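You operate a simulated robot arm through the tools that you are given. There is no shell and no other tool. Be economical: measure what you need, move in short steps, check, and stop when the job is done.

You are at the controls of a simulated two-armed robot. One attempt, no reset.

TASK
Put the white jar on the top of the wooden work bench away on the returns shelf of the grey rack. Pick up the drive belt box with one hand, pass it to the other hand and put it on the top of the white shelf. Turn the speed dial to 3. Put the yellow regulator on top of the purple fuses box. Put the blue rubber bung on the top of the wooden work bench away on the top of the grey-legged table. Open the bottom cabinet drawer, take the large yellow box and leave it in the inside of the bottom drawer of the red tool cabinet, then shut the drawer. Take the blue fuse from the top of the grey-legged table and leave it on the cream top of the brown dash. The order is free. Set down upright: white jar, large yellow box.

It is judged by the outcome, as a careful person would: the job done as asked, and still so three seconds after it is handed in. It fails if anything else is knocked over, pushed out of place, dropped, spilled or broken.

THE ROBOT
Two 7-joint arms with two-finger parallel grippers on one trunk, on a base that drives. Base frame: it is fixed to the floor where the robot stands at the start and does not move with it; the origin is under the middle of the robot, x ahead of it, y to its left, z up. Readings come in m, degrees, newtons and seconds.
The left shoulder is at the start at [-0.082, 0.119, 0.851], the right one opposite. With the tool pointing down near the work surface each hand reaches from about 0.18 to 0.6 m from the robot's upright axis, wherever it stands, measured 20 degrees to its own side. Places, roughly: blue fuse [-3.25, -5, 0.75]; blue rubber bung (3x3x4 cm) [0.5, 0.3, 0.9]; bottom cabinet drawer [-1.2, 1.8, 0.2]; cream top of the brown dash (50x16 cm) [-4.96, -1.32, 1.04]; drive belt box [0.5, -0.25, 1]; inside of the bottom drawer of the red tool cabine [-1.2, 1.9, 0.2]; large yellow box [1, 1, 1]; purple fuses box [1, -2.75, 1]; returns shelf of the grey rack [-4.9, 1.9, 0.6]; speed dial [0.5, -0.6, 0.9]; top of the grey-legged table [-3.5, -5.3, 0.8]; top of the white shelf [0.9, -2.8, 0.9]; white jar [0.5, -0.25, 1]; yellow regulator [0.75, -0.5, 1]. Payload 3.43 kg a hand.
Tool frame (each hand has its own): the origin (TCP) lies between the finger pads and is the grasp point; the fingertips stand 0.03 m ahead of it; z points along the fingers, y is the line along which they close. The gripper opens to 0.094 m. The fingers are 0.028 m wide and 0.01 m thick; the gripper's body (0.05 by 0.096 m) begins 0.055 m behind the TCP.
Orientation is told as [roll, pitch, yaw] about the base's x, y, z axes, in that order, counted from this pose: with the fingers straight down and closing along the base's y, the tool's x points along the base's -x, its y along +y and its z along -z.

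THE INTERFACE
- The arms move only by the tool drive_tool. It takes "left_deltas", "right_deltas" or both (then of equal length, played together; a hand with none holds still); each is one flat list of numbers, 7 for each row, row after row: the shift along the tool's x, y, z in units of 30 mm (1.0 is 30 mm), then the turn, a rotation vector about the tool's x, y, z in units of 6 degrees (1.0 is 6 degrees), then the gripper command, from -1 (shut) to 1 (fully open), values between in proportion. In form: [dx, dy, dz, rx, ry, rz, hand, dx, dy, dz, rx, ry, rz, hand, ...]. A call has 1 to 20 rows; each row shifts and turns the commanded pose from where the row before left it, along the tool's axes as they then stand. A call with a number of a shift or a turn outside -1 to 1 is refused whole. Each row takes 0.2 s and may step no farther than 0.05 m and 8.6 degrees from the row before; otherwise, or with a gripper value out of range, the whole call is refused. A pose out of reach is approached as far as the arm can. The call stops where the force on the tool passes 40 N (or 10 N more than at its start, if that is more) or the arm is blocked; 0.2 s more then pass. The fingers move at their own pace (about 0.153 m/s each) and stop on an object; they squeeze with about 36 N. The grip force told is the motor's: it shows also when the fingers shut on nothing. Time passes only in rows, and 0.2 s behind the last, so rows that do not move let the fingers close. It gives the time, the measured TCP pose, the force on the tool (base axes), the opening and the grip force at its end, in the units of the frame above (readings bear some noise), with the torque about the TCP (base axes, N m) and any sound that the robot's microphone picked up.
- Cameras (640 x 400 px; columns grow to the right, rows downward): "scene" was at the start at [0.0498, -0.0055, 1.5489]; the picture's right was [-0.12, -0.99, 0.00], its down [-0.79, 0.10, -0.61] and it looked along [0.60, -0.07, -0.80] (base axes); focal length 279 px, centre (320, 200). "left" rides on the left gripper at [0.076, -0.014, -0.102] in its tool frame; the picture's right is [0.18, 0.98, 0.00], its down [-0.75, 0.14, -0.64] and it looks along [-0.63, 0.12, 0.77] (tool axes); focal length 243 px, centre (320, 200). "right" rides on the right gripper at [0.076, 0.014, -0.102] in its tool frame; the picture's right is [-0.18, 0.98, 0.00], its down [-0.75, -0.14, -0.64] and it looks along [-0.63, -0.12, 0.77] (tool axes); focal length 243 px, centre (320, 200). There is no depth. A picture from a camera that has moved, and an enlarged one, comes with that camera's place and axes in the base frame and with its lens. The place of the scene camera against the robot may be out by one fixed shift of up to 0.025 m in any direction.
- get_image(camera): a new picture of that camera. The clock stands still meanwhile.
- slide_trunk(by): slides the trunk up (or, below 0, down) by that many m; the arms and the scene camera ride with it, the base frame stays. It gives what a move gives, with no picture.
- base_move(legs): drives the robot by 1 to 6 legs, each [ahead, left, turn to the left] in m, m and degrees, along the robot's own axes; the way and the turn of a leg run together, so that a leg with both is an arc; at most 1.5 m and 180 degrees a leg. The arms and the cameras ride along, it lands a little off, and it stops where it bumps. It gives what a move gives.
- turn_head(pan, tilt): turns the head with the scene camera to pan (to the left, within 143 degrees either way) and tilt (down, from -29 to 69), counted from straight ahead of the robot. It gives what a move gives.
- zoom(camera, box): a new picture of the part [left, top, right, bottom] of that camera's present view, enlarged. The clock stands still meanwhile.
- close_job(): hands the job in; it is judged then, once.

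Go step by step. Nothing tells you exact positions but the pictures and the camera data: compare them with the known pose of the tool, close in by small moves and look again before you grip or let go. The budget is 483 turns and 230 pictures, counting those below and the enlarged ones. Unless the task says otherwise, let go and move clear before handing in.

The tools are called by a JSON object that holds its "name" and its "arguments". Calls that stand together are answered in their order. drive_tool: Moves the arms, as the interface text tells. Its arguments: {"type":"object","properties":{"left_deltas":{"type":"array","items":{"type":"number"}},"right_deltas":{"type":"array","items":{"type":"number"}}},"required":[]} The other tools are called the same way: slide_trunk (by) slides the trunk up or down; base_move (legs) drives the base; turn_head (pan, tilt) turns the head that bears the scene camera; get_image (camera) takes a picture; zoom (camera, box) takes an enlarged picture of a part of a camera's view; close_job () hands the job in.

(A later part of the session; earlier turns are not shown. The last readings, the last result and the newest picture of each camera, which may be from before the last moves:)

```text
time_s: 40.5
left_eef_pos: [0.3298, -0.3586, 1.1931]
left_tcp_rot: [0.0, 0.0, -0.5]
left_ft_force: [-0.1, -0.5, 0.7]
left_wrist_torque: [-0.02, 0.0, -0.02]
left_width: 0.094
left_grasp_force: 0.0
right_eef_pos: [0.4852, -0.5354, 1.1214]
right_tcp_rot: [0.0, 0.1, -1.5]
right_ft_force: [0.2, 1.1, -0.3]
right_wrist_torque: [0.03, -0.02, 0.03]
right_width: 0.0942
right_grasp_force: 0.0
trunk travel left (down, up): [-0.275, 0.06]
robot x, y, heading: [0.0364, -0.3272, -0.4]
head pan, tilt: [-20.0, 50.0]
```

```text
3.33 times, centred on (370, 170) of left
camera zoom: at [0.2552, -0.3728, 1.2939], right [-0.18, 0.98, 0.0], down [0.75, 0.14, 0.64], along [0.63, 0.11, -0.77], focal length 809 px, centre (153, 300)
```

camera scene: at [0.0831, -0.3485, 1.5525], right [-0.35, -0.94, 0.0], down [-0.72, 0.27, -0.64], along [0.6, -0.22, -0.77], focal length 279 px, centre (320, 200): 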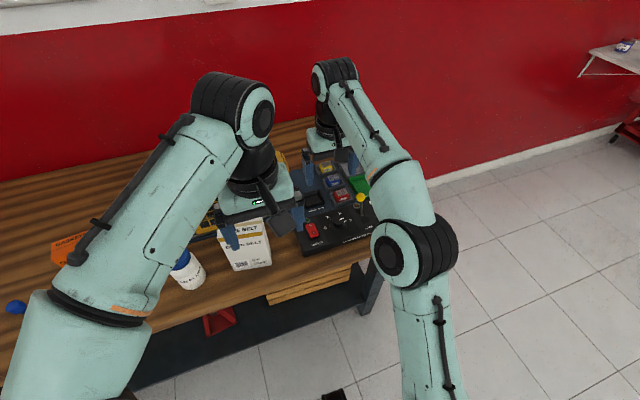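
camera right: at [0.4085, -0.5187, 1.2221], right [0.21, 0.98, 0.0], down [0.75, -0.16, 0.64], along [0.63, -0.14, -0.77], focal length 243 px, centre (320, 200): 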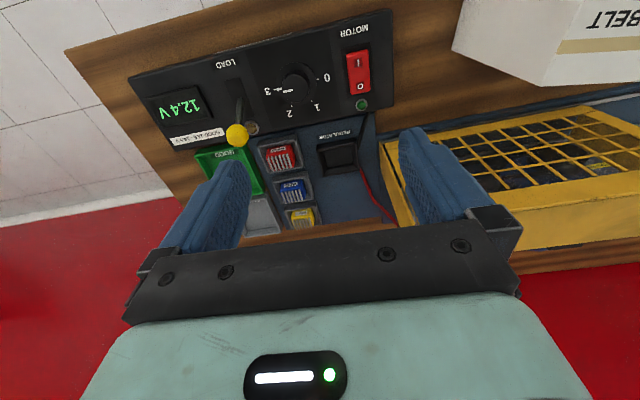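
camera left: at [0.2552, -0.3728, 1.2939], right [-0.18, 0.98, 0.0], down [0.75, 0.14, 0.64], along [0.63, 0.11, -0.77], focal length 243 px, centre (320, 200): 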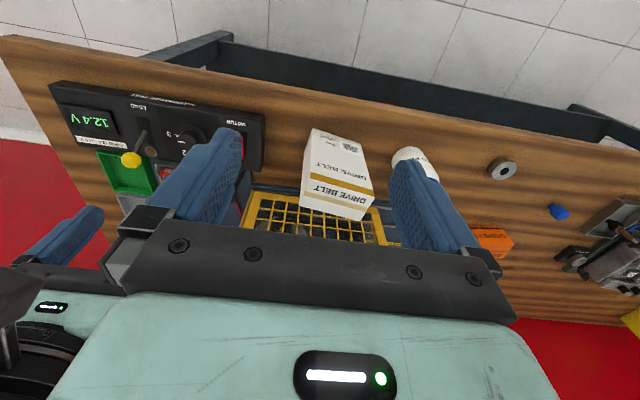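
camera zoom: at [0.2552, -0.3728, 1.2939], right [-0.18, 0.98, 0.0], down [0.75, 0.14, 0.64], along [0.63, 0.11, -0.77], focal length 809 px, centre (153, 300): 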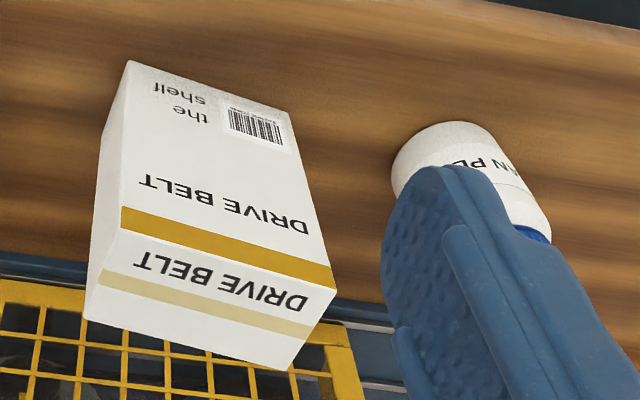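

The belt box is ~10 cm wide, 5 cm thick, top z≈1.017, centre (0.48,-0.307), rotated about -7°. I turn the right hand to close along x with a 45° lean from the right side.

{"name": "drive_tool", "arguments": {"right_deltas": [0, 0, 0, 0, 0, -1, 1, 0, 0, 0, 0, 0, -1, 1, 0, 0, 0, 0, 0, -1, 1, 0, 0, 0, 0, 0, -1, 1, 0, 0, 0, 0, 0, -1, 1, 0, 0, 0, 0, 0, -1, 1, 0, 0, 0, 0, 0, -1, 1, 0, 0, 0, 0, 0, -1, 1, 0, 0, 0, 0, 0, -1, 1, 0, 0, 0, 0, 0, -1, 1, 0, 0, 0, 0, 0, -1, 1, 0, 0, 0, 0, 0, -1, 1, 0, 0, 0, 0, 0, -1, 1, 0, 0, 0, 0, 0, -1, 0.5]}}

{"name": "drive_tool", "arguments": {"right_deltas": [0, 0, 0, 0, -1, 0, 0.5, 0, 0, 0, 0, -1, 0, 0.5, 0, 0, 0, 0, -1, 0, 0.5, 0, 0, 0, 0, -1, 0, 0.5, 0, 0, 0, 0, -1, 0, 0.5, 0, 0, 0, 0, -1, 0, 0.5, 0, 0, 0, 0, -1, 0, 0.5, 0, 0, 0, 0, -0.5, 0, 0.5]}}

{"name": "get_image", "arguments": {"camera": "right"}}

{"name": "get_image", "arguments": {"camera": "scene"}}

```text
time_s: 43.5
left_eef_pos: [0.3318, -0.3598, 1.1927]
left_tcp_rot: [0.0, 0.0, -0.5]
left_ft_force: [-0.2, 0.3, 0.1]
left_wrist_torque: [0.02, 0.05, -0.01]
left_width: 0.0938
left_grasp_force: 0.1
right_eef_pos: [0.4846, -0.5361, 1.1202]
right_tcp_rot: [0.0, 0.0, 82.5]
right_ft_force: [-0.8, 0.5, -0.2]
right_wrist_torque: [-0.06, 0.04, 0.01]
right_width: 0.0705
right_grasp_force: 0.0
trunk travel left (down, up): [-0.275, 0.06]
robot x, y, heading: [0.0352, -0.3207, -0.4]
head pan, tilt: [-20.0, 50.0]
```

```text
time_s: 45.3
left_eef_pos: [0.3296, -0.3591, 1.193]
left_tcp_rot: [-0.1, 0.0, -0.6]
left_ft_force: [-0.9, -0.1, 0.4]
left_wrist_torque: [-0.02, 0.0, -0.03]
left_width: 0.0941
left_grasp_force: 0.1
right_eef_pos: [0.4842, -0.5369, 1.1189]
right_tcp_rot: [0.0, -45.1, 82.6]
right_ft_force: [0.4, -0.3, -0.2]
right_wrist_torque: [-0.01, 0.01, 0.02]
right_width: 0.0705
right_grasp_force: 0.1
trunk travel left (down, up): [-0.275, 0.06]
robot x, y, heading: [0.0365, -0.3274, -0.3]
head pan, tilt: [-20.0, 50.0]
```

```text
195 pictures are left
camera right: at [0.4533, -0.6602, 1.1374], right [-0.96, 0.26, 0.13], down [0.15, 0.06, 0.99], along [0.25, 0.96, -0.09], focal length 243 px, centre (320, 200)
```

right: 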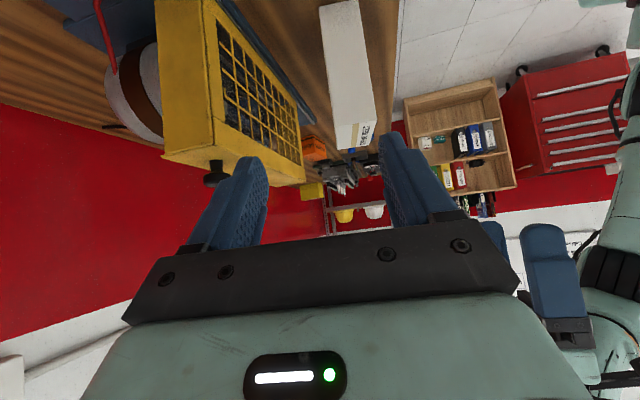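

```text
194 pictures are left
camera scene: at [0.0832, -0.3486, 1.5525], right [-0.35, -0.94, 0.0], down [-0.72, 0.27, -0.64], along [0.6, -0.22, -0.77], focal length 279 px, centre (320, 200)
```

scene: 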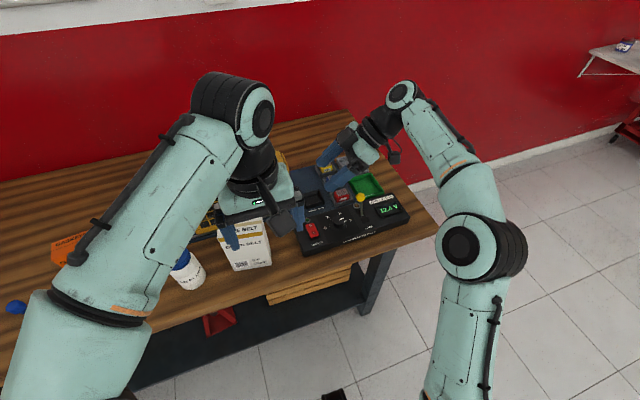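

{"name": "drive_tool", "arguments": {"right_deltas": [-0.168, 0.225, 0.912, 0, 0, 0, 0.5, -0.168, 0.225, 0.912, 0, 0, 0, 0.5, -0.168, 0.225, 0.912, 0, 0, 0, 0.5, -0.168, 0.225, 0.912, 0, 0, 0, 0.5, -0.168, 0.225, 0.912, 0, 0, 0, 0.5]}}

{"name": "get_image", "arguments": {"camera": "right"}}

{"name": "get_image", "arguments": {"camera": "left"}}

```text
time_s: 46.5
left_eef_pos: [0.3309, -0.3601, 1.1932]
left_tcp_rot: [0.0, 0.0, -0.5]
left_ft_force: [-0.6, -0.1, 0.2]
left_wrist_torque: [-0.01, 0.0, 0.0]
left_width: 0.0941
left_grasp_force: 0.1
right_eef_pos: [0.4671, -0.4181, 1.0405]
right_tcp_rot: [-0.2, -45.0, 82.4]
right_ft_force: [0.5, -0.1, -0.2]
right_wrist_torque: [0.01, 0.0, 0.03]
right_width: 0.0707
right_grasp_force: 0.0
trunk travel left (down, up): [-0.275, 0.06]
robot x, y, heading: [0.0383, -0.325, -0.6]
head pan, tilt: [-20.0, 50.0]
```

```text
193 pictures are left
camera right: at [0.4351, -0.5423, 1.0582], right [-0.96, 0.26, 0.13], down [0.15, 0.06, 0.99], along [0.25, 0.96, -0.1], focal length 243 px, centre (320, 200)
```

right: 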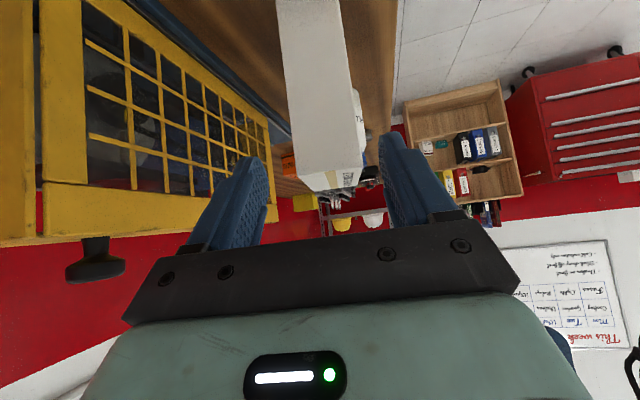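

```text
192 pictures are left
camera left: at [0.2553, -0.3725, 1.2939], right [-0.18, 0.98, 0.0], down [0.75, 0.14, 0.64], along [0.63, 0.11, -0.77], focal length 243 px, centre (320, 200)
```

left: 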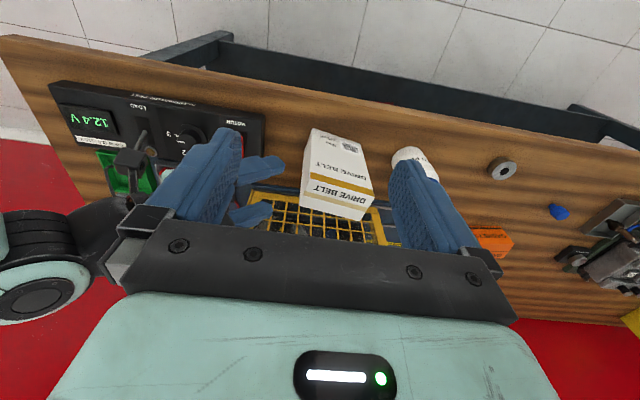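

{"name": "drive_tool", "arguments": {"right_deltas": [0, 0, 0.92, 0, 0, 0, 0.5, 0, 0, 0.92, 0, 0, 0, 0.5, 0, 0, 0.92, 0, 0, 0, 0.5, 0, 0, 0.92, 0, 0, 0, 0.5]}}

{"name": "get_image", "arguments": {"camera": "right"}}

{"name": "get_image", "arguments": {"camera": "left"}}

```text
time_s: 47.5
left_eef_pos: [0.3303, -0.3595, 1.1918]
left_tcp_rot: [0.1, 0.1, -0.5]
left_ft_force: [-0.3, -0.5, 0.2]
left_wrist_torque: [-0.03, 0.02, -0.02]
left_width: 0.0941
left_grasp_force: 0.0
right_eef_pos: [0.4773, -0.3398, 0.9601]
right_tcp_rot: [-0.1, -44.9, 82.4]
right_ft_force: [0.9, 0.0, 0.2]
right_wrist_torque: [-0.01, 0.0, -0.03]
right_width: 0.0707
right_grasp_force: 0.0
trunk travel left (down, up): [-0.275, 0.06]
robot x, y, heading: [0.0348, -0.324, -0.3]
head pan, tilt: [-20.0, 50.0]
```

```text
191 pictures are left
camera right: at [0.446, -0.4637, 0.977], right [-0.96, 0.26, 0.13], down [0.15, 0.06, 0.99], along [0.25, 0.96, -0.1], focal length 243 px, centre (320, 200)
```

right: 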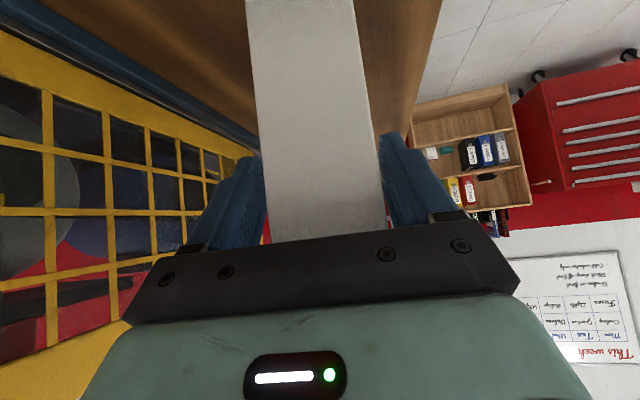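

```text
190 pictures are left
camera left: at [0.2556, -0.3726, 1.2939], right [-0.18, 0.98, 0.0], down [0.75, 0.14, 0.64], along [0.63, 0.11, -0.77], focal length 243 px, centre (320, 200)
```

left: 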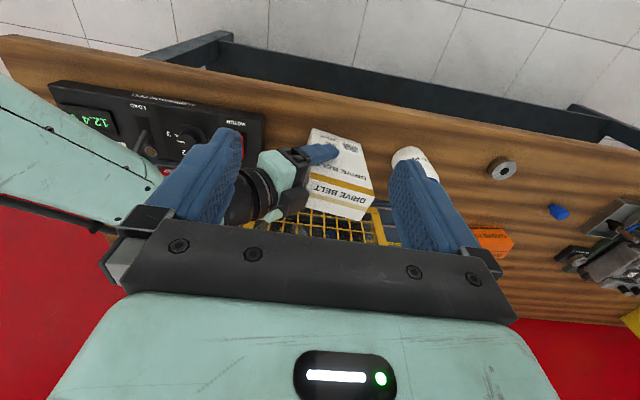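

Closing on the box and lifting 6 cm.

{"name": "drive_tool", "arguments": {"right_deltas": [0, 0, 0, 0, 0, 0, -1, 0, 0, 0, 0, 0, 0, -1, 0, 0, 0, 0, 0, 0, -1, -0.35, 0, -0.35, 0, 0, 0, -1, -0.35, 0, -0.35, 0, 0, 0, -1, -0.35, 0, -0.35, 0, 0, 0, -1, -0.35, 0, -0.35, 0, 0, 0, -1]}}

{"name": "get_image", "arguments": {"camera": "left"}}

{"name": "get_image", "arguments": {"camera": "scene"}}

```text
time_s: 49.1
left_eef_pos: [0.3304, -0.3581, 1.1926]
left_tcp_rot: [0.0, 0.0, -0.5]
left_ft_force: [0.5, -0.3, 0.4]
left_wrist_torque: [0.0, 0.02, 0.0]
left_width: 0.0941
left_grasp_force: 0.1
right_eef_pos: [0.4761, -0.3412, 1.0217]
right_tcp_rot: [0.0, -45.0, 82.5]
right_ft_force: [0.3, 0.2, -2.8]
right_wrist_torque: [-0.16, 0.02, 0.0]
right_width: 0.0583
right_grasp_force: 36.5
trunk travel left (down, up): [-0.275, 0.06]
robot x, y, heading: [0.0345, -0.3258, -0.3]
head pan, tilt: [-20.0, 50.0]
```

```text
189 pictures are left
camera left: at [0.2553, -0.3727, 1.2939], right [-0.18, 0.98, 0.0], down [0.75, 0.14, 0.64], along [0.63, 0.11, -0.77], focal length 243 px, centre (320, 200)
```

left: 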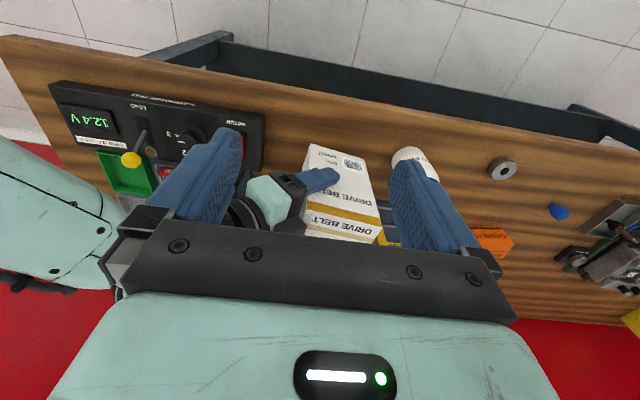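

```text
188 pictures are left
camera scene: at [0.0832, -0.3484, 1.5525], right [-0.35, -0.94, 0.0], down [-0.72, 0.27, -0.64], along [0.6, -0.22, -0.77], focal length 279 px, centre (320, 200)
```

scene: 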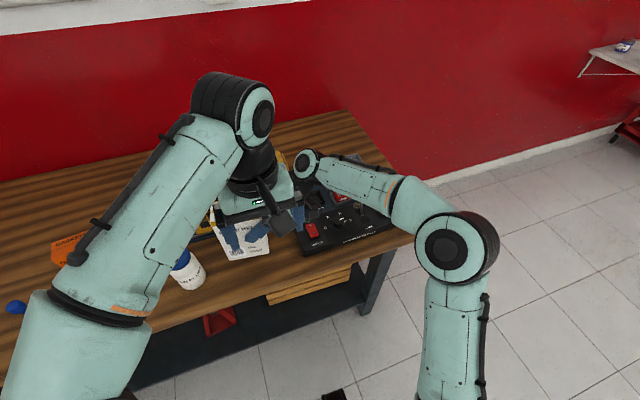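

Box held securely. Now the left hand: shift aside, rise and rotate to yaw -97 for a vertical grip.

{"name": "drive_tool", "arguments": {"left_deltas": [0, 0.9, -0.5, 0, 0, 0, 0.6, 0, 0.9, -0.5, 0, 0, 0, 0.6, 0, 0.9, -0.5, 0, 0, 0, 0.6, 0, 0, 0, 0, 0, 1, 0.6, 0, 0, 0, 0, 0, 1, 0.6, 0, 0, 0, 0, 0, 1, 0.6, 0, 0, 0, 0, 0, 1, 0.6, 0, 0, 0, 0, 0, 1, 0.6, 0, 0, 0, 0, 0, 1, 0.6, 0, 0, 0, 0, 0, 1, 0.6, 0, 0, 0, 0, 0, 1, 0.6, 0, 0, 0, 0, 0, 1, 0.6, 0, 0, 0, 0, 0, 1, 0.6, 0, 0, 0, 0, 0, 1, 0.6, 0, 0, 0, 0, 0, 1, 0.6, 0, 0, 0, 0, 0, 1, 0.6, 0, 0, 0, 0, 0, 1, 0.6, 0, 0, 0, 0, 0, 1, 0.6, 0, 0, 0, 0, 0, 1, 0.6, 0, 0, 0, 0, 0, 0.2, 0.6]}}

{"name": "get_image", "arguments": {"camera": "left"}}

```text
time_s: 53.3
left_eef_pos: [0.3316, -0.2782, 1.2378]
left_tcp_rot: [0.0, 0.0, -97.7]
left_ft_force: [0.0, 0.0, -0.5]
left_wrist_torque: [0.0, 0.03, 0.02]
left_width: 0.075
left_grasp_force: 0.1
right_eef_pos: [0.4759, -0.3418, 1.0208]
right_tcp_rot: [-0.1, -44.9, 82.3]
right_ft_force: [0.1, -0.4, -3.4]
right_wrist_torque: [-0.13, 0.02, 0.03]
right_width: 0.0582
right_grasp_force: 36.2
trunk travel left (down, up): [-0.275, 0.06]
robot x, y, heading: [0.0334, -0.3267, -0.3]
head pan, tilt: [-20.0, 50.0]
```

```text
187 pictures are left
camera left: at [0.3286, -0.2006, 1.339], right [1.0, 0.05, 0.0], down [0.04, -0.77, 0.64], along [0.03, -0.64, -0.77], focal length 243 px, centre (320, 200)
```

left: 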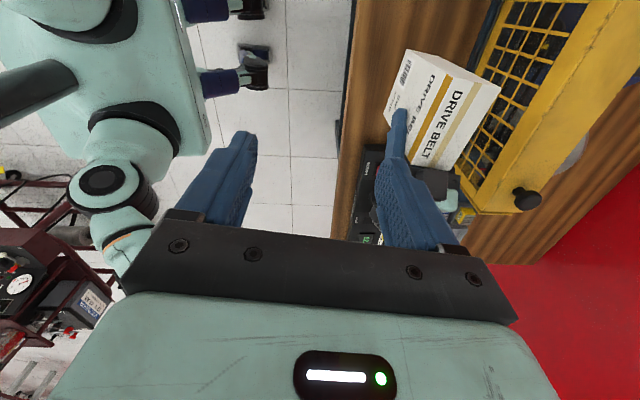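

{"name": "drive_tool", "arguments": {"left_deltas": [0.1, 1, 0.2, 0, 0, 0, 0.7, 0.1, 1, 0.2, 0, 0, 0, 0.7, 0.1, 1, 0.2, 0, 0, 0, 0.7, 0.1, 1, 0.2, 0, 0, 0, 0.7, 0.1, 1, 0.2, 0, 0, 0, 0.7]}}

{"name": "get_image", "arguments": {"camera": "left"}}

```text
time_s: 54.5
left_eef_pos: [0.3904, -0.2775, 1.2237]
left_tcp_rot: [0.3, -0.1, -97.7]
left_ft_force: [0.2, -0.9, -0.2]
left_wrist_torque: [-0.05, 0.02, -0.01]
left_width: 0.0798
left_grasp_force: 0.0
left hand out of reach, approached as far as the arm can: row 3, 4, 5
right_eef_pos: [0.4764, -0.3407, 1.02]
right_tcp_rot: [0.0, -44.9, 82.4]
right_ft_force: [0.3, -0.6, -4.1]
right_wrist_torque: [-0.13, 0.01, -0.02]
right_width: 0.0579
right_grasp_force: 36.2
trunk travel left (down, up): [-0.275, 0.06]
robot x, y, heading: [0.0368, -0.3244, -0.2]
head pan, tilt: [-20.0, 50.0]
```

```text
186 pictures are left
camera left: at [0.387, -0.2006, 1.3253], right [1.0, 0.05, 0.01], down [0.04, -0.76, 0.64], along [0.04, -0.64, -0.76], focal length 243 px, centre (320, 200)
```

left: 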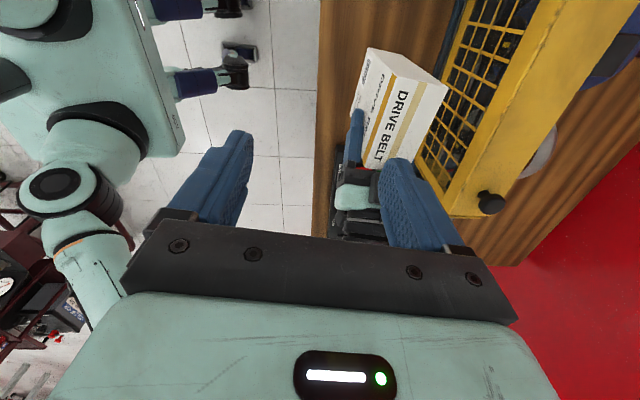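

Left can't reach that far at this height; I bring the box 9 cm nearer with the right hand.

{"name": "drive_tool", "arguments": {"right_deltas": [0.068, 0.744, -0.068, 0, 0, 0, -1, 0.068, 0.744, -0.068, 0, 0, 0, -1, 0.068, 0.744, -0.068, 0, 0, 0, -1, 0.068, 0.744, -0.068, 0, 0, 0, -1]}}

{"name": "get_image", "arguments": {"camera": "left"}}

```text
time_s: 55.5
left_eef_pos: [0.3891, -0.2784, 1.2245]
left_tcp_rot: [0.4, -0.2, -97.7]
left_ft_force: [0.5, 0.3, 0.3]
left_wrist_torque: [0.0, 0.02, 0.0]
left_width: 0.0803
left_grasp_force: 0.0
right_eef_pos: [0.3869, -0.3418, 1.0226]
right_tcp_rot: [-0.1, -45.0, 82.5]
right_ft_force: [0.3, 1.0, -4.3]
right_wrist_torque: [-0.16, 0.04, 0.02]
right_width: 0.0578
right_grasp_force: 36.5
trunk travel left (down, up): [-0.275, 0.06]
robot x, y, heading: [0.0334, -0.323, -0.6]
head pan, tilt: [-20.0, 50.0]
```

```text
185 pictures are left
camera left: at [0.386, -0.2009, 1.3255], right [1.0, 0.05, 0.01], down [0.04, -0.76, 0.64], along [0.04, -0.64, -0.77], focal length 243 px, centre (320, 200)
```

left: 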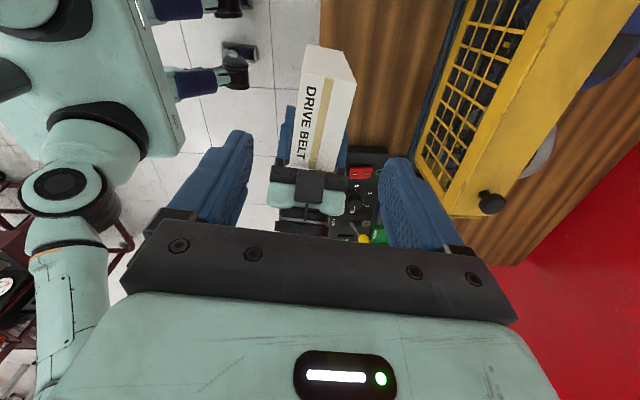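

{"name": "drive_tool", "arguments": {"left_deltas": [-0.05, 0.03, 0.88, 0, 0, 0, 0.8, -0.05, 0.03, 0.88, 0, 0, 0, 0.8, -0.05, 0.03, 0.5, 0, 0, 0, 0.8]}}

{"name": "get_image", "arguments": {"camera": "left"}}

```text
time_s: 56.3
left_eef_pos: [0.3932, -0.2853, 1.1546]
left_tcp_rot: [0.0, 0.0, -97.7]
left_ft_force: [0.3, -0.3, 0.6]
left_wrist_torque: [-0.01, -0.02, 0.0]
left_width: 0.0845
left_grasp_force: 0.0
right_eef_pos: [0.3876, -0.341, 1.0219]
right_tcp_rot: [-0.1, -44.9, 82.3]
right_ft_force: [-0.3, 0.0, -3.3]
right_wrist_torque: [-0.15, -0.02, 0.01]
right_width: 0.0583
right_grasp_force: 35.9
trunk travel left (down, up): [-0.275, 0.06]
robot x, y, heading: [0.0355, -0.3233, -0.5]
head pan, tilt: [-20.0, 50.0]
```

```text
184 pictures are left
camera left: at [0.3901, -0.2073, 1.2559], right [1.0, 0.05, 0.0], down [0.04, -0.77, 0.64], along [0.03, -0.64, -0.77], focal length 243 px, centre (320, 200)
```

left: 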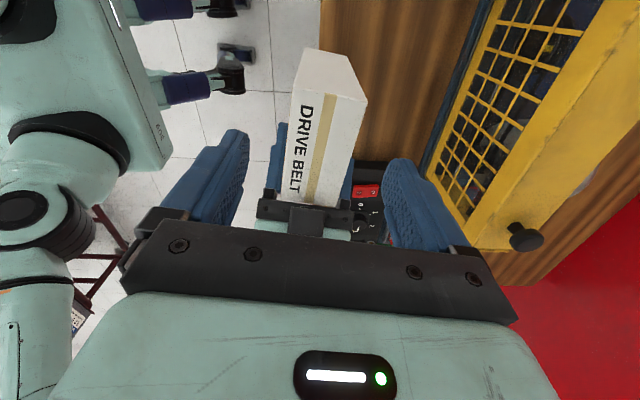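

{"name": "drive_tool", "arguments": {"left_deltas": [0, 0, 0.95, 0, 0, 0, 0.8, 0, 0, 0.95, 0, 0, 0, 0.8, 0, 0, 0.95, 0, 0, 0, 0.8]}}

{"name": "get_image", "arguments": {"camera": "left"}}

```text
time_s: 57.1
left_eef_pos: [0.394, -0.2807, 1.0724]
left_tcp_rot: [0.0, 0.0, -97.6]
left_ft_force: [0.1, 0.7, 0.5]
left_wrist_torque: [0.0, -0.02, 0.03]
left_width: 0.0847
left_grasp_force: 0.1
right_eef_pos: [0.3876, -0.3409, 1.0217]
right_tcp_rot: [0.0, -45.0, 82.5]
right_ft_force: [-0.2, -0.2, -4.0]
right_wrist_torque: [-0.14, 0.03, 0.02]
right_width: 0.0579
right_grasp_force: 36.2
trunk travel left (down, up): [-0.275, 0.06]
robot x, y, heading: [0.0353, -0.3258, -0.3]
head pan, tilt: [-20.0, 50.0]
```

```text
183 pictures are left
camera left: at [0.3916, -0.2042, 1.1736], right [1.0, 0.05, 0.0], down [0.04, -0.77, 0.64], along [0.03, -0.64, -0.77], focal length 243 px, centre (320, 200)
```

left: 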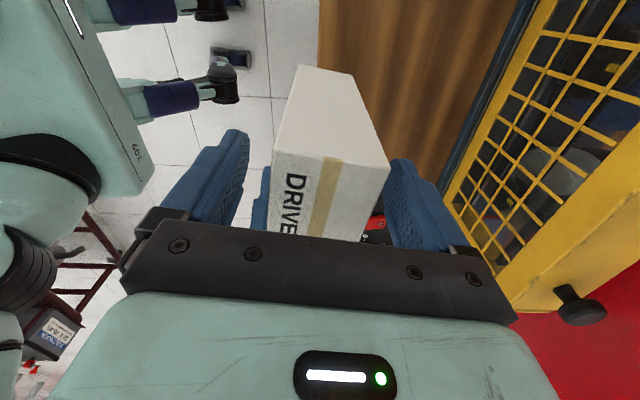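

Left fingers straddle the box top. Close the left hand, check grip, then release right.

{"name": "drive_tool", "arguments": {"left_deltas": [0, 0, 0, 0, 0, 0, 0.3, 0, 0, 0, 0, 0, 0, -1, 0, 0, 0, 0, 0, 0, -1, 0, 0, 0, 0, 0, 0, -1]}}

```text
time_s: 58.1
left_eef_pos: [0.3949, -0.2829, 1.0731]
left_tcp_rot: [0.1, 0.1, -97.5]
left_ft_force: [11.7, 0.5, -0.7]
left_wrist_torque: [0.15, -0.32, 0.11]
left_width: 0.0581
left_grasp_force: 36.2
right_eef_pos: [0.3864, -0.3406, 1.0219]
right_tcp_rot: [0.0, -45.0, 82.4]
right_ft_force: [-12.2, -1.0, 0.9]
right_wrist_torque: [0.05, -0.28, 0.57]
right_width: 0.058
right_grasp_force: 35.7
trunk travel left (down, up): [-0.275, 0.06]
robot x, y, heading: [0.0342, -0.3246, -0.5]
head pan, tilt: [-20.0, 50.0]
```

{"name": "drive_tool", "arguments": {"right_deltas": [0, 0, 0, 0, 0, 0, 0.6, 0, 0, 0, 0, 0, 0, 0.6, 0, 0, -0.5, 0, 0, 0, 0.6, 0, 0, -1, 0, 0, 0, 0.6, 0, 0, -1, 0, 0, 0, 0.6, 0, 0, -1, 0, 0, 0, 0.6, 0, 0, -1, 0, 0, 0, 0.6]}}

{"name": "get_image", "arguments": {"camera": "right"}}

{"name": "get_image", "arguments": {"camera": "scene"}}

```text
time_s: 59.7
left_eef_pos: [0.3946, -0.2814, 1.0726]
left_tcp_rot: [0.0, 0.0, -97.7]
left_ft_force: [-0.4, 0.0, 1.0]
left_wrist_torque: [0.12, -0.01, 0.02]
left_width: 0.0581
left_grasp_force: 36.6
right_eef_pos: [0.3725, -0.4348, 1.1175]
right_tcp_rot: [0.0, -45.0, 82.4]
right_ft_force: [0.1, -0.1, 0.2]
right_wrist_torque: [-0.01, -0.01, -0.02]
right_width: 0.075
right_grasp_force: 0.1
trunk travel left (down, up): [-0.275, 0.06]
robot x, y, heading: [0.0335, -0.3248, -0.3]
head pan, tilt: [-20.0, 50.0]
```

```text
182 pictures are left
camera right: at [0.3409, -0.5585, 1.136], right [-0.96, 0.26, 0.13], down [0.15, 0.06, 0.99], along [0.25, 0.96, -0.1], focal length 243 px, centre (320, 200)
```

right: 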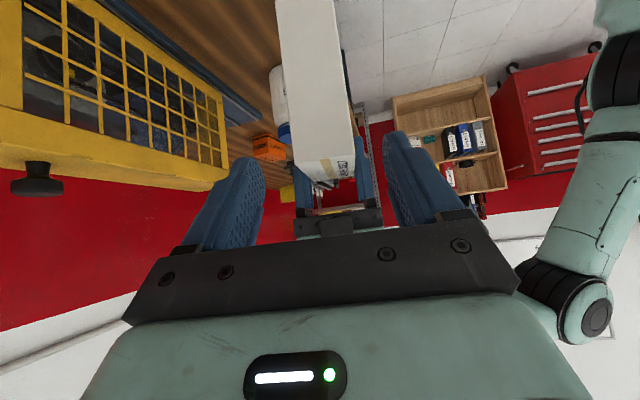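

```text
181 pictures are left
camera scene: at [0.083, -0.3488, 1.5525], right [-0.35, -0.94, 0.0], down [-0.72, 0.27, -0.64], along [0.6, -0.22, -0.77], focal length 279 px, centre (320, 200)
```

scene: 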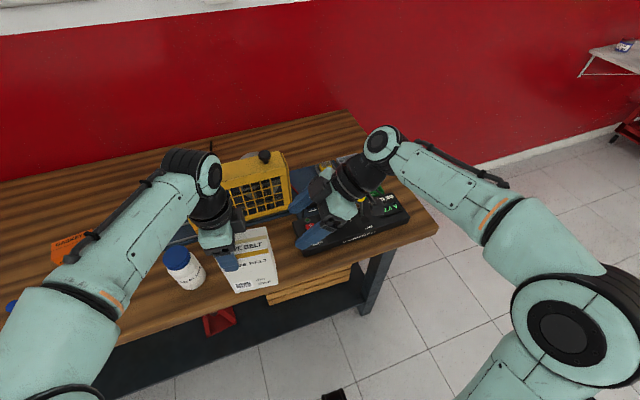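

Handover done: left holds the box. I lift and draw it in, and level the right hand for travel.

{"name": "drive_tool", "arguments": {"left_deltas": [0, 0, -0.7, 0, 0, 0, -1, 0, 0, -0.7, 0, 0, 0, -1, -0.1, -0.7, -0.7, 0, 0, 0, -1, -0.1, -0.7, -0.7, 0, 0, 0, -1, -0.1, -0.7, 0, 0, 0, 0, -1, 0, 0, 0, 0, 0, 0, -1, 0, 0, 0, 0, 0, 0, -1, 0, 0, 0, 0, 0, 0, -1], "right_deltas": [0, 0, -0.5, 0, 1, 0, 0.6, 0, 0, -0.5, 0, 1, 0, 0.6, 0, 0, -0.5, 0, 1, 0, 0.6, 0, 0, 0, 0, 1, 0, 0.6, 0, 0, 0, 0, 1, 0, 0.6, 0, 0, 0, 0, 1, 0, 0.6, 0, 0, 0, 0, 1, 0, 0.6, 0, 0, 0, 0, 0.5, 0, 0.6]}}

{"name": "base_move", "arguments": {"legs": [[-0.35, 0, 0], [0, -0.9, 0], [0, 0, 90]]}}

{"name": "turn_head", "arguments": {"pan": -30, "tilt": 40}}

{"name": "get_image", "arguments": {"camera": "scene"}}

```text
time_s: 61.5
left_eef_pos: [0.33, -0.2826, 1.1556]
left_tcp_rot: [0.0, 0.1, -97.6]
left_ft_force: [-0.3, -0.3, -3.7]
left_wrist_torque: [0.11, -0.01, 0.03]
left_width: 0.0583
left_grasp_force: 35.8
right_eef_pos: [0.3696, -0.4633, 1.1522]
right_tcp_rot: [0.0, 0.1, 82.2]
right_ft_force: [0.1, -0.6, 0.3]
right_wrist_torque: [-0.01, 0.01, -0.03]
right_width: 0.0753
right_grasp_force: 0.2
trunk travel left (down, up): [-0.275, 0.06]
robot x, y, heading: [0.0416, -0.3256, -0.7]
head pan, tilt: [-20.0, 50.0]
```

```text
time_s: 75.2
left_eef_pos: [-0.3413, -0.9063, 1.156]
left_tcp_rot: [0.0, 0.1, -9.7]
left_ft_force: [-0.6, -0.4, -4.1]
left_wrist_torque: [0.03, 0.14, -0.02]
left_width: 0.0581
left_grasp_force: 35.8
right_eef_pos: [-0.1604, -0.8721, 1.1524]
right_tcp_rot: [-0.1, 0.1, 170.4]
right_ft_force: [-0.3, -0.2, -0.8]
right_wrist_torque: [-0.02, 0.0, 0.03]
right_width: 0.075
right_grasp_force: 0.0
trunk travel left (down, up): [-0.275, 0.06]
robot x, y, heading: [-0.3093, -1.203, 87.6]
head pan, tilt: [-20.0, 50.0]
```

```text
time_s: 75.9
left_eef_pos: [-0.3424, -0.9056, 1.155]
left_tcp_rot: [0.1, 0.0, -9.7]
left_ft_force: [0.1, 0.1, -4.4]
left_wrist_torque: [0.04, 0.1, 0.02]
left_width: 0.0582
left_grasp_force: 35.6
right_eef_pos: [-0.1609, -0.873, 1.152]
right_tcp_rot: [0.0, 0.0, 170.5]
right_ft_force: [-0.5, 0.4, 0.1]
right_wrist_torque: [0.02, -0.03, 0.01]
right_width: 0.0755
right_grasp_force: 0.1
trunk travel left (down, up): [-0.275, 0.06]
robot x, y, heading: [-0.3093, -1.202, 87.4]
head pan, tilt: [-30.0, 40.0]
```

```text
180 pictures are left
camera scene: at [-0.2456, -1.1704, 1.5666], right [0.84, -0.54, 0.0], down [-0.34, -0.54, -0.77], along [0.41, 0.65, -0.64], focal length 279 px, centre (320, 200)
```

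scene: 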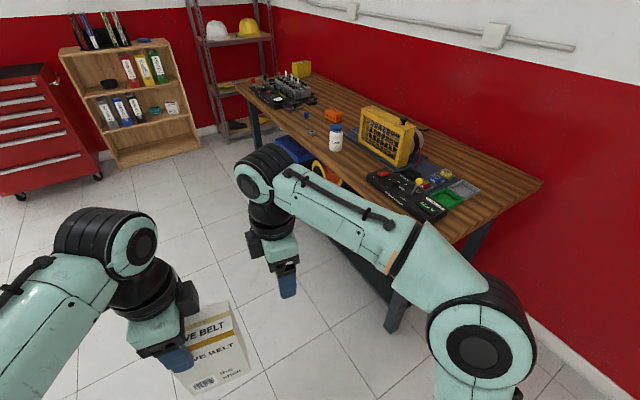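

Strafe right along the bench end.

{"name": "base_move", "arguments": {"legs": [[0, 0, 2.5], [0, -0.8, 0]]}}

{"name": "get_image", "arguments": {"camera": "scene"}}

{"name": "get_image", "arguments": {"camera": "right"}}

```text
time_s: 83.7
left_eef_pos: [0.4422, -0.9012, 1.155]
left_tcp_rot: [-0.1, 0.0, -6.2]
left_ft_force: [-1.4, -0.3, -4.5]
left_wrist_torque: [0.04, 0.09, 0.02]
left_width: 0.0579
left_grasp_force: 35.5
right_eef_pos: [0.621, -0.8563, 1.1527]
right_tcp_rot: [0.1, 0.0, 173.8]
right_ft_force: [-0.2, -0.4, 0.0]
right_wrist_torque: [-0.01, 0.01, -0.04]
right_width: 0.0755
right_grasp_force: 0.1
trunk travel left (down, up): [-0.275, 0.06]
robot x, y, heading: [0.4896, -1.1954, 91.0]
head pan, tilt: [-30.0, 40.0]
```

```text
179 pictures are left
camera scene: at [0.5546, -1.1605, 1.5667], right [0.87, -0.48, 0.0], down [-0.31, -0.56, -0.77], along [0.37, 0.67, -0.64], focal length 279 px, centre (320, 200)
```

scene: 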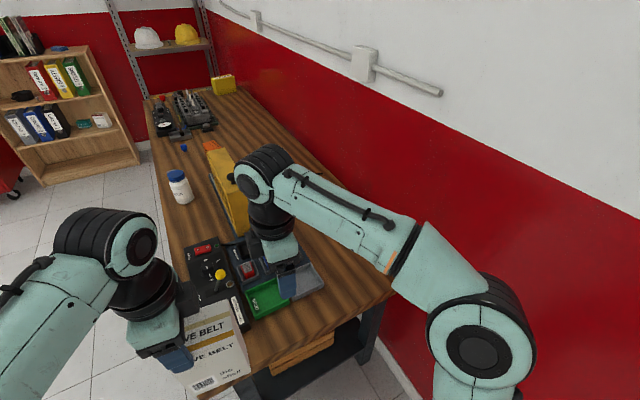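

```text
178 pictures are left
camera right: at [0.6956, -0.879, 1.2538], right [-0.29, -0.96, 0.0], down [-0.73, 0.22, 0.64], along [-0.61, 0.19, -0.77], focal length 243 px, centre (320, 200)
```

right: 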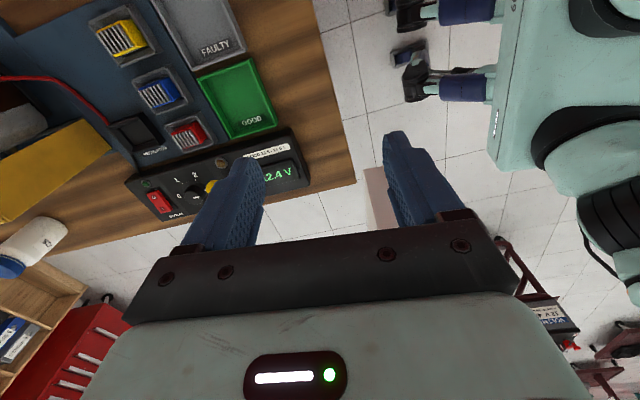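

{"name": "drive_tool", "arguments": {"right_deltas": [0.31, -0.97, 0.4, 0, 0, 0, 0.6, 0.31, -0.97, 0.4, 0, 0, 0, 0.6, 0.31, -0.97, 0.4, 0, 0, 0, 0.6, 0.31, -0.97, 0.4, 0, 0, 0, 0.6, 0.31, -0.97, 0.4, 0, 0, 0, 0.6, 0.31, -0.97, 0.4, 0, 0, 0, 0.6, 0.31, -0.97, 0.4, 0, 0, 0, 0.6, 0.31, -0.97, 0.4, 0, 0, 0, 0.6]}}

{"name": "get_image", "arguments": {"camera": "right"}}

```text
time_s: 85.5
left_eef_pos: [0.4421, -0.8998, 1.1562]
left_tcp_rot: [0.0, 0.0, -6.1]
left_ft_force: [-0.6, 0.5, -4.0]
left_wrist_torque: [0.03, 0.1, -0.02]
left_width: 0.0581
left_grasp_force: 35.9
right_eef_pos: [0.708, -0.6885, 1.0525]
right_tcp_rot: [0.1, 0.1, 173.9]
right_ft_force: [-0.8, 0.6, -0.1]
right_wrist_torque: [-0.02, -0.03, 0.04]
right_width: 0.075
right_grasp_force: 0.0
right hand out of reach, approached as far as the arm can: row 6, 7, 8
trunk travel left (down, up): [-0.275, 0.06]
robot x, y, heading: [0.4931, -1.1942, 91.0]
head pan, tilt: [-30.0, 40.0]
```

```text
177 pictures are left
camera right: at [0.7819, -0.7104, 1.1542], right [-0.29, -0.96, 0.0], down [-0.73, 0.22, 0.64], along [-0.61, 0.18, -0.77], focal length 243 px, centre (320, 200)
```

right: 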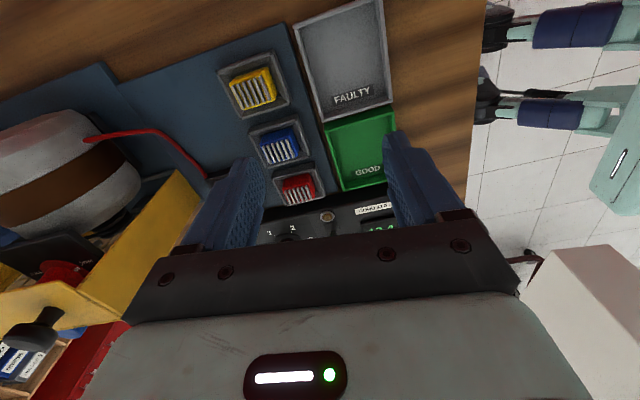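

Need to be nearer; move base 7 cm ahead and 5 cm right.

{"name": "base_move", "arguments": {"legs": [[0.06, -0.05, -1]]}}

{"name": "get_image", "arguments": {"camera": "right"}}

```text
time_s: 86.7
left_eef_pos: [0.4952, -0.8396, 1.1546]
left_tcp_rot: [0.0, 0.1, -7.1]
left_ft_force: [0.6, -0.3, -3.9]
left_wrist_torque: [0.01, 0.1, 0.0]
left_width: 0.0582
left_grasp_force: 35.9
right_eef_pos: [0.7647, -0.6334, 1.0524]
right_tcp_rot: [0.0, 0.0, 172.9]
right_ft_force: [0.3, -0.2, -0.6]
right_wrist_torque: [-0.03, 0.04, 0.01]
right_width: 0.0755
right_grasp_force: 0.0
trunk travel left (down, up): [-0.275, 0.06]
robot x, y, heading: [0.5438, -1.1331, 90.0]
head pan, tilt: [-30.0, 40.0]
```

```text
176 pictures are left
camera right: at [0.8391, -0.6555, 1.1544], right [-0.3, -0.95, 0.0], down [-0.73, 0.23, 0.64], along [-0.61, 0.19, -0.77], focal length 243 px, centre (320, 200)
```

right: 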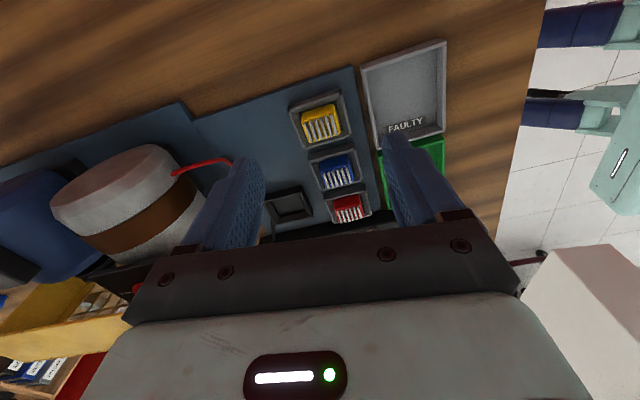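

{"name": "zoom", "arguments": {"camera": "right", "box": [270, 70, 400, 160]}}

```text
4.44 times, centred on (335, 115) of right
camera zoom: at [0.8391, -0.6555, 1.1544], right [-0.3, -0.95, 0.0], down [-0.73, 0.23, 0.64], along [-0.61, 0.19, -0.77], focal length 1078 px, centre (253, 578)
```

zoom: 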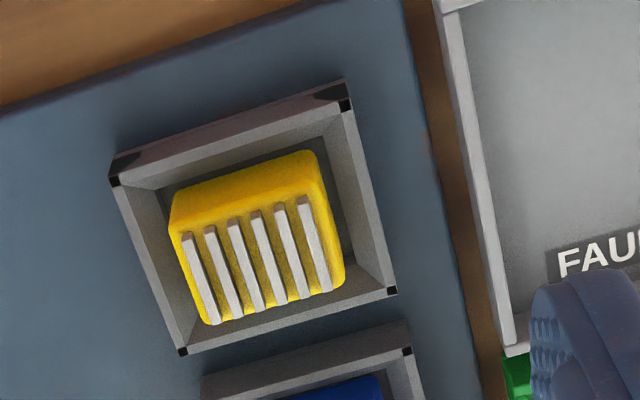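

{"name": "drive_tool", "arguments": {"right_deltas": [-0.2, -0.06, 0.77, 0, 0, -0.22, 0.2, -0.2, -0.06, 0.77, 0, 0, -0.22, 0.2, -0.2, -0.06, 0.77, 0, 0, -0.22, 0.2, -0.2, -0.06, 0.77, 0, 0, -0.22, 0.2]}}

{"name": "get_image", "arguments": {"camera": "right"}}

```text
time_s: 87.7
left_eef_pos: [0.4968, -0.8396, 1.155]
left_tcp_rot: [0.0, -0.1, -7.2]
left_ft_force: [0.0, -0.2, -3.3]
left_wrist_torque: [0.01, 0.12, 0.01]
left_width: 0.0582
left_grasp_force: 36.0
right_eef_pos: [0.7454, -0.5991, 0.9673]
right_tcp_rot: [0.3, 0.0, 178.2]
right_ft_force: [-0.2, -0.3, -0.5]
right_wrist_torque: [0.0, 0.03, -0.02]
right_width: 0.056
right_grasp_force: 0.1
right hand out of reach, approached as far as the arm can: row 1, 2, 3, 4
trunk travel left (down, up): [-0.275, 0.06]
robot x, y, heading: [0.5386, -1.1337, 90.0]
head pan, tilt: [-30.0, 40.0]
```

```text
174 pictures are left
camera right: at [0.8199, -0.6152, 1.069], right [-0.21, -0.98, 0.0], down [-0.75, 0.17, 0.64], along [-0.63, 0.13, -0.77], focal length 243 px, centre (320, 200)
```

right: 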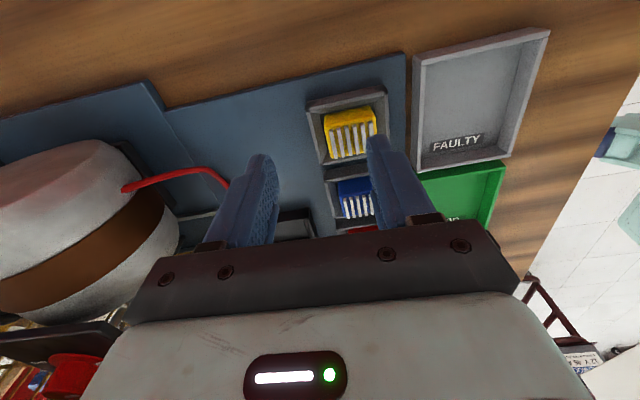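

{"name": "drive_tool", "arguments": {"right_deltas": [-0.15, 0.95, 0, 0, 0, 0, 0.2, -0.15, 0.95, 0, 0, 0, 0, 0.2, 0, 0, 0, 0, 0, 0, 0.2]}}

{"name": "get_image", "arguments": {"camera": "right"}}

```text
time_s: 88.5
left_eef_pos: [0.496, -0.8391, 1.1563]
left_tcp_rot: [0.0, 0.0, -7.2]
left_ft_force: [-0.2, 0.0, -3.9]
left_wrist_torque: [0.04, 0.1, 0.0]
left_width: 0.058
left_grasp_force: 36.0
right_eef_pos: [0.7357, -0.6032, 0.9866]
right_tcp_rot: [0.1, -0.1, 178.2]
right_ft_force: [0.6, 0.4, -0.1]
right_wrist_torque: [0.0, -0.02, 0.02]
right_width: 0.0562
right_grasp_force: 0.1
right hand out of reach, approached as far as the arm can: row 1, 2
trunk travel left (down, up): [-0.275, 0.06]
robot x, y, heading: [0.5432, -1.1369, 90.1]
head pan, tilt: [-30.0, 40.0]
```

```text
173 pictures are left
camera right: at [0.8103, -0.6207, 1.0877], right [-0.22, -0.98, 0.0], down [-0.75, 0.17, 0.64], along [-0.63, 0.14, -0.77], focal length 243 px, centre (320, 200)
```

right: 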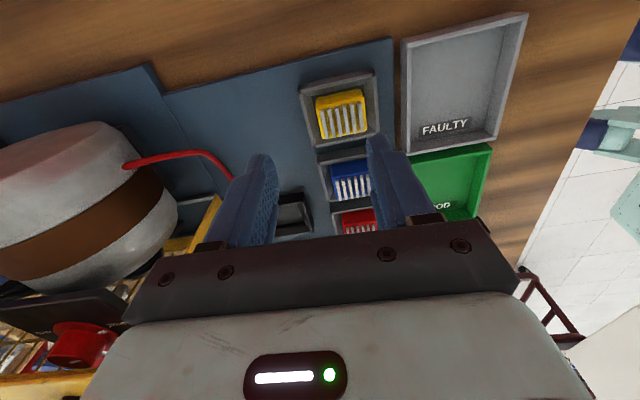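

{"name": "drive_tool", "arguments": {"right_deltas": [0.24, 0.62, 0.3, 0, 0, 0, 0.2, 0, 0, 0.5, 0, 0, 0, 0.2]}}

{"name": "get_image", "arguments": {"camera": "right"}}

```text
time_s: 89.0
left_eef_pos: [0.4964, -0.84, 1.1548]
left_tcp_rot: [0.0, 0.0, -7.2]
left_ft_force: [0.5, -0.5, -4.2]
left_wrist_torque: [0.0, 0.12, -0.01]
left_width: 0.0582
left_grasp_force: 35.9
right_eef_pos: [0.7371, -0.599, 0.9704]
right_tcp_rot: [0.2, -0.1, 178.0]
right_ft_force: [-0.2, 0.2, 0.3]
right_wrist_torque: [-0.06, 0.01, -0.01]
right_width: 0.0565
right_grasp_force: 0.0
right hand out of reach, approached as far as the arm can: row 1, 2
trunk travel left (down, up): [-0.275, 0.06]
robot x, y, heading: [0.5379, -1.1334, 89.8]
head pan, tilt: [-30.0, 40.0]
```

```text
172 pictures are left
camera right: at [0.8134, -0.6157, 1.0718], right [-0.22, -0.98, 0.0], down [-0.75, 0.17, 0.64], along [-0.63, 0.14, -0.77], focal length 243 px, centre (320, 200)
```

right: 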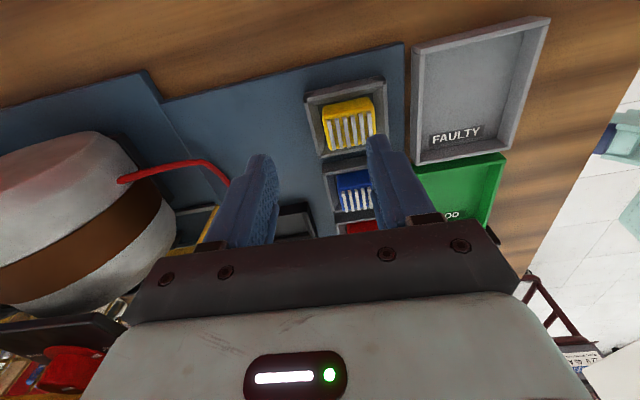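

{"name": "drive_tool", "arguments": {"right_deltas": [0.2, 0.8, 0, 0, 0, 0, 0.2, 0, 0, 0, 0, 0, 0, 0.2]}}

```text
time_s: 89.7
left_eef_pos: [0.4961, -0.8388, 1.1545]
left_tcp_rot: [0.0, 0.0, -7.2]
left_ft_force: [0.2, 0.6, -3.7]
left_wrist_torque: [0.06, 0.09, -0.01]
left_width: 0.0579
left_grasp_force: 36.2
right_eef_pos: [0.7439, -0.6018, 0.9769]
right_tcp_rot: [0.1, 0.1, 178.2]
right_ft_force: [0.4, 0.6, -0.4]
right_wrist_torque: [0.03, 0.0, 0.0]
right_width: 0.0564
right_grasp_force: 0.2
right hand out of reach, approached as far as the arm can: row 1
trunk travel left (down, up): [-0.275, 0.06]
robot x, y, heading: [0.5434, -1.1353, 90.0]
head pan, tilt: [-30.0, 40.0]
```

{"name": "drive_tool", "arguments": {"right_deltas": [0, 0.6, 0, 0, 0, 0, 0.2, 0, 0, 0, 0, 0, 0, 0.2]}}

{"name": "get_image", "arguments": {"camera": "right"}}

```text
time_s: 90.2
left_eef_pos: [0.4961, -0.8391, 1.1554]
left_tcp_rot: [0.0, 0.0, -7.1]
left_ft_force: [-0.3, -0.1, -3.6]
left_wrist_torque: [-0.02, 0.13, -0.02]
left_width: 0.0581
left_grasp_force: 36.1
right_eef_pos: [0.745, -0.6033, 0.9791]
right_tcp_rot: [0.1, 0.0, 178.2]
right_ft_force: [-0.3, 0.1, 0.1]
right_wrist_torque: [-0.01, 0.04, 0.0]
right_width: 0.0564
right_grasp_force: 0.1
right hand out of reach, approached as far as the arm can: row 1
trunk travel left (down, up): [-0.275, 0.06]
robot x, y, heading: [0.539, -1.1331, 89.6]
head pan, tilt: [-30.0, 40.0]
```

```text
171 pictures are left
camera right: at [0.8198, -0.6189, 1.0809], right [-0.22, -0.98, 0.0], down [-0.75, 0.17, 0.64], along [-0.63, 0.14, -0.77], focal length 243 px, centre (320, 200)
```

right: 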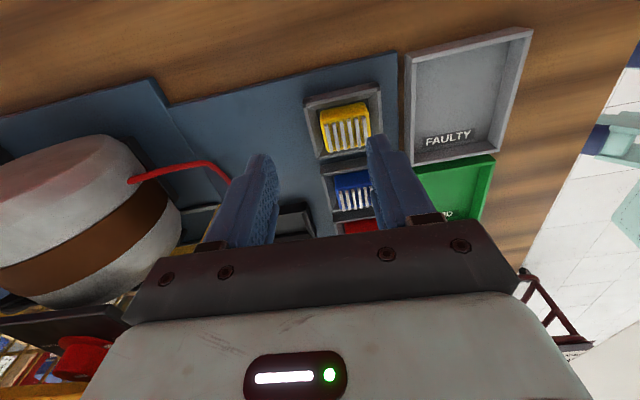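

{"name": "drive_tool", "arguments": {"right_deltas": [0, 0.7, -1, 0, 0, 0, 0.2, 0, 0.7, -1, 0, 0, 0, 0.2]}}

```text
time_s: 90.8
left_eef_pos: [0.4963, -0.839, 1.1557]
left_tcp_rot: [0.0, 0.0, -7.2]
left_ft_force: [-0.3, 0.5, -3.8]
left_wrist_torque: [0.0, 0.07, 0.0]
left_width: 0.0579
left_grasp_force: 35.9
right_eef_pos: [0.7427, -0.6283, 1.045]
right_tcp_rot: [0.1, 0.0, 178.1]
right_ft_force: [-1.0, -0.6, -0.2]
right_wrist_torque: [0.01, -0.01, 0.01]
right_width: 0.0565
right_grasp_force: 0.1
right hand out of reach, approached as far as the arm can: row 1, 2
trunk travel left (down, up): [-0.275, 0.06]
robot x, y, heading: [0.5432, -1.1372, 90.2]
head pan, tilt: [-30.0, 40.0]
```

{"name": "drive_tool", "arguments": {"right_deltas": [0, 1, 0, 0, 0, 0, 0.2, 0, 1, 0, 0, 0, 0, 0.2, 0, 1, 0, 0, 0, 0, 0.2]}}

```text
time_s: 91.7
left_eef_pos: [0.4954, -0.8392, 1.1555]
left_tcp_rot: [0.0, 0.1, -7.1]
left_ft_force: [0.2, 0.1, -4.7]
left_wrist_torque: [-0.02, 0.13, 0.02]
left_width: 0.0579
left_grasp_force: 36.3
right_eef_pos: [0.7448, -0.632, 1.0577]
right_tcp_rot: [0.1, -0.2, 178.1]
right_ft_force: [-0.1, -0.2, 0.2]
right_wrist_torque: [0.01, 0.0, -0.01]
right_width: 0.0564
right_grasp_force: 0.0
right hand out of reach, approached as far as the arm can: row 1, 2, 3
trunk travel left (down, up): [-0.275, 0.06]
robot x, y, heading: [0.5402, -1.1332, 90.2]
head pan, tilt: [-30.0, 40.0]
```

{"name": "get_image", "arguments": {"camera": "scene"}}

{"name": "drive_tool", "arguments": {"right_deltas": [0, 1, -0.5, 0, 0, 0, 0.2, 0, 1, -0.5, 0, 0, 0, 0.2, 0, 0, 0, 0, 0, 0, 0.2]}}

```text
170 pictures are left
camera scene: at [0.604, -1.1012, 1.5667], right [0.87, -0.5, 0.0], down [-0.32, -0.56, -0.77], along [0.38, 0.66, -0.64], focal length 279 px, centre (320, 200)
```

scene: 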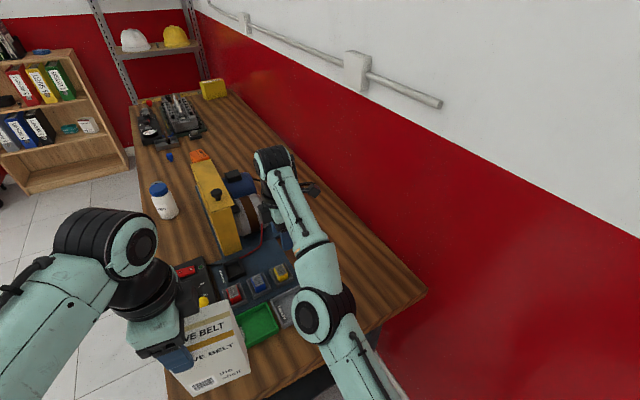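

```text
time_s: 92.5
left_eef_pos: [0.4959, -0.8398, 1.1555]
left_tcp_rot: [0.0, -0.1, -7.2]
left_ft_force: [0.6, -0.5, -4.1]
left_wrist_torque: [0.04, 0.11, 0.01]
left_width: 0.0581
left_grasp_force: 35.5
right_eef_pos: [0.7493, -0.6525, 1.1016]
right_tcp_rot: [0.1, 0.0, 178.3]
right_ft_force: [1.7, -0.2, 0.5]
right_wrist_torque: [-0.04, 0.02, -0.02]
right_width: 0.0563
right_grasp_force: 0.0
right hand out of reach, approached as far as the arm can: row 1, 2
trunk travel left (down, up): [-0.275, 0.06]
robot x, y, heading: [0.5405, -1.1346, 90.1]
head pan, tilt: [-30.0, 40.0]
```

{"name": "drive_tool", "arguments": {"right_deltas": [0, 0.3, 0, 0, 0, 1, 0.2, 0, 0.3, 0, 0, 0, 1, 0.2, 0, 0.3, 0, 0, 0, 1, 0.2, 0, 0.3, 0, 0, 0, 1, 0.2]}}

```text
time_s: 93.5
left_eef_pos: [0.4966, -0.8397, 1.1566]
left_tcp_rot: [0.0, 0.1, -7.2]
left_ft_force: [-0.7, 0.6, -4.2]
left_wrist_torque: [0.06, 0.12, -0.03]
left_width: 0.0583
left_grasp_force: 36.4
right_eef_pos: [0.7431, -0.6761, 1.109]
right_tcp_rot: [0.1, 0.0, 154.0]
right_ft_force: [0.0, 0.5, -0.1]
right_wrist_torque: [0.01, -0.02, 0.0]
right_width: 0.0564
right_grasp_force: 0.0
right hand out of reach, approached as far as the arm can: row 1
trunk travel left (down, up): [-0.275, 0.06]
robot x, y, heading: [0.5411, -1.136, 90.2]
head pan, tilt: [-30.0, 40.0]
```

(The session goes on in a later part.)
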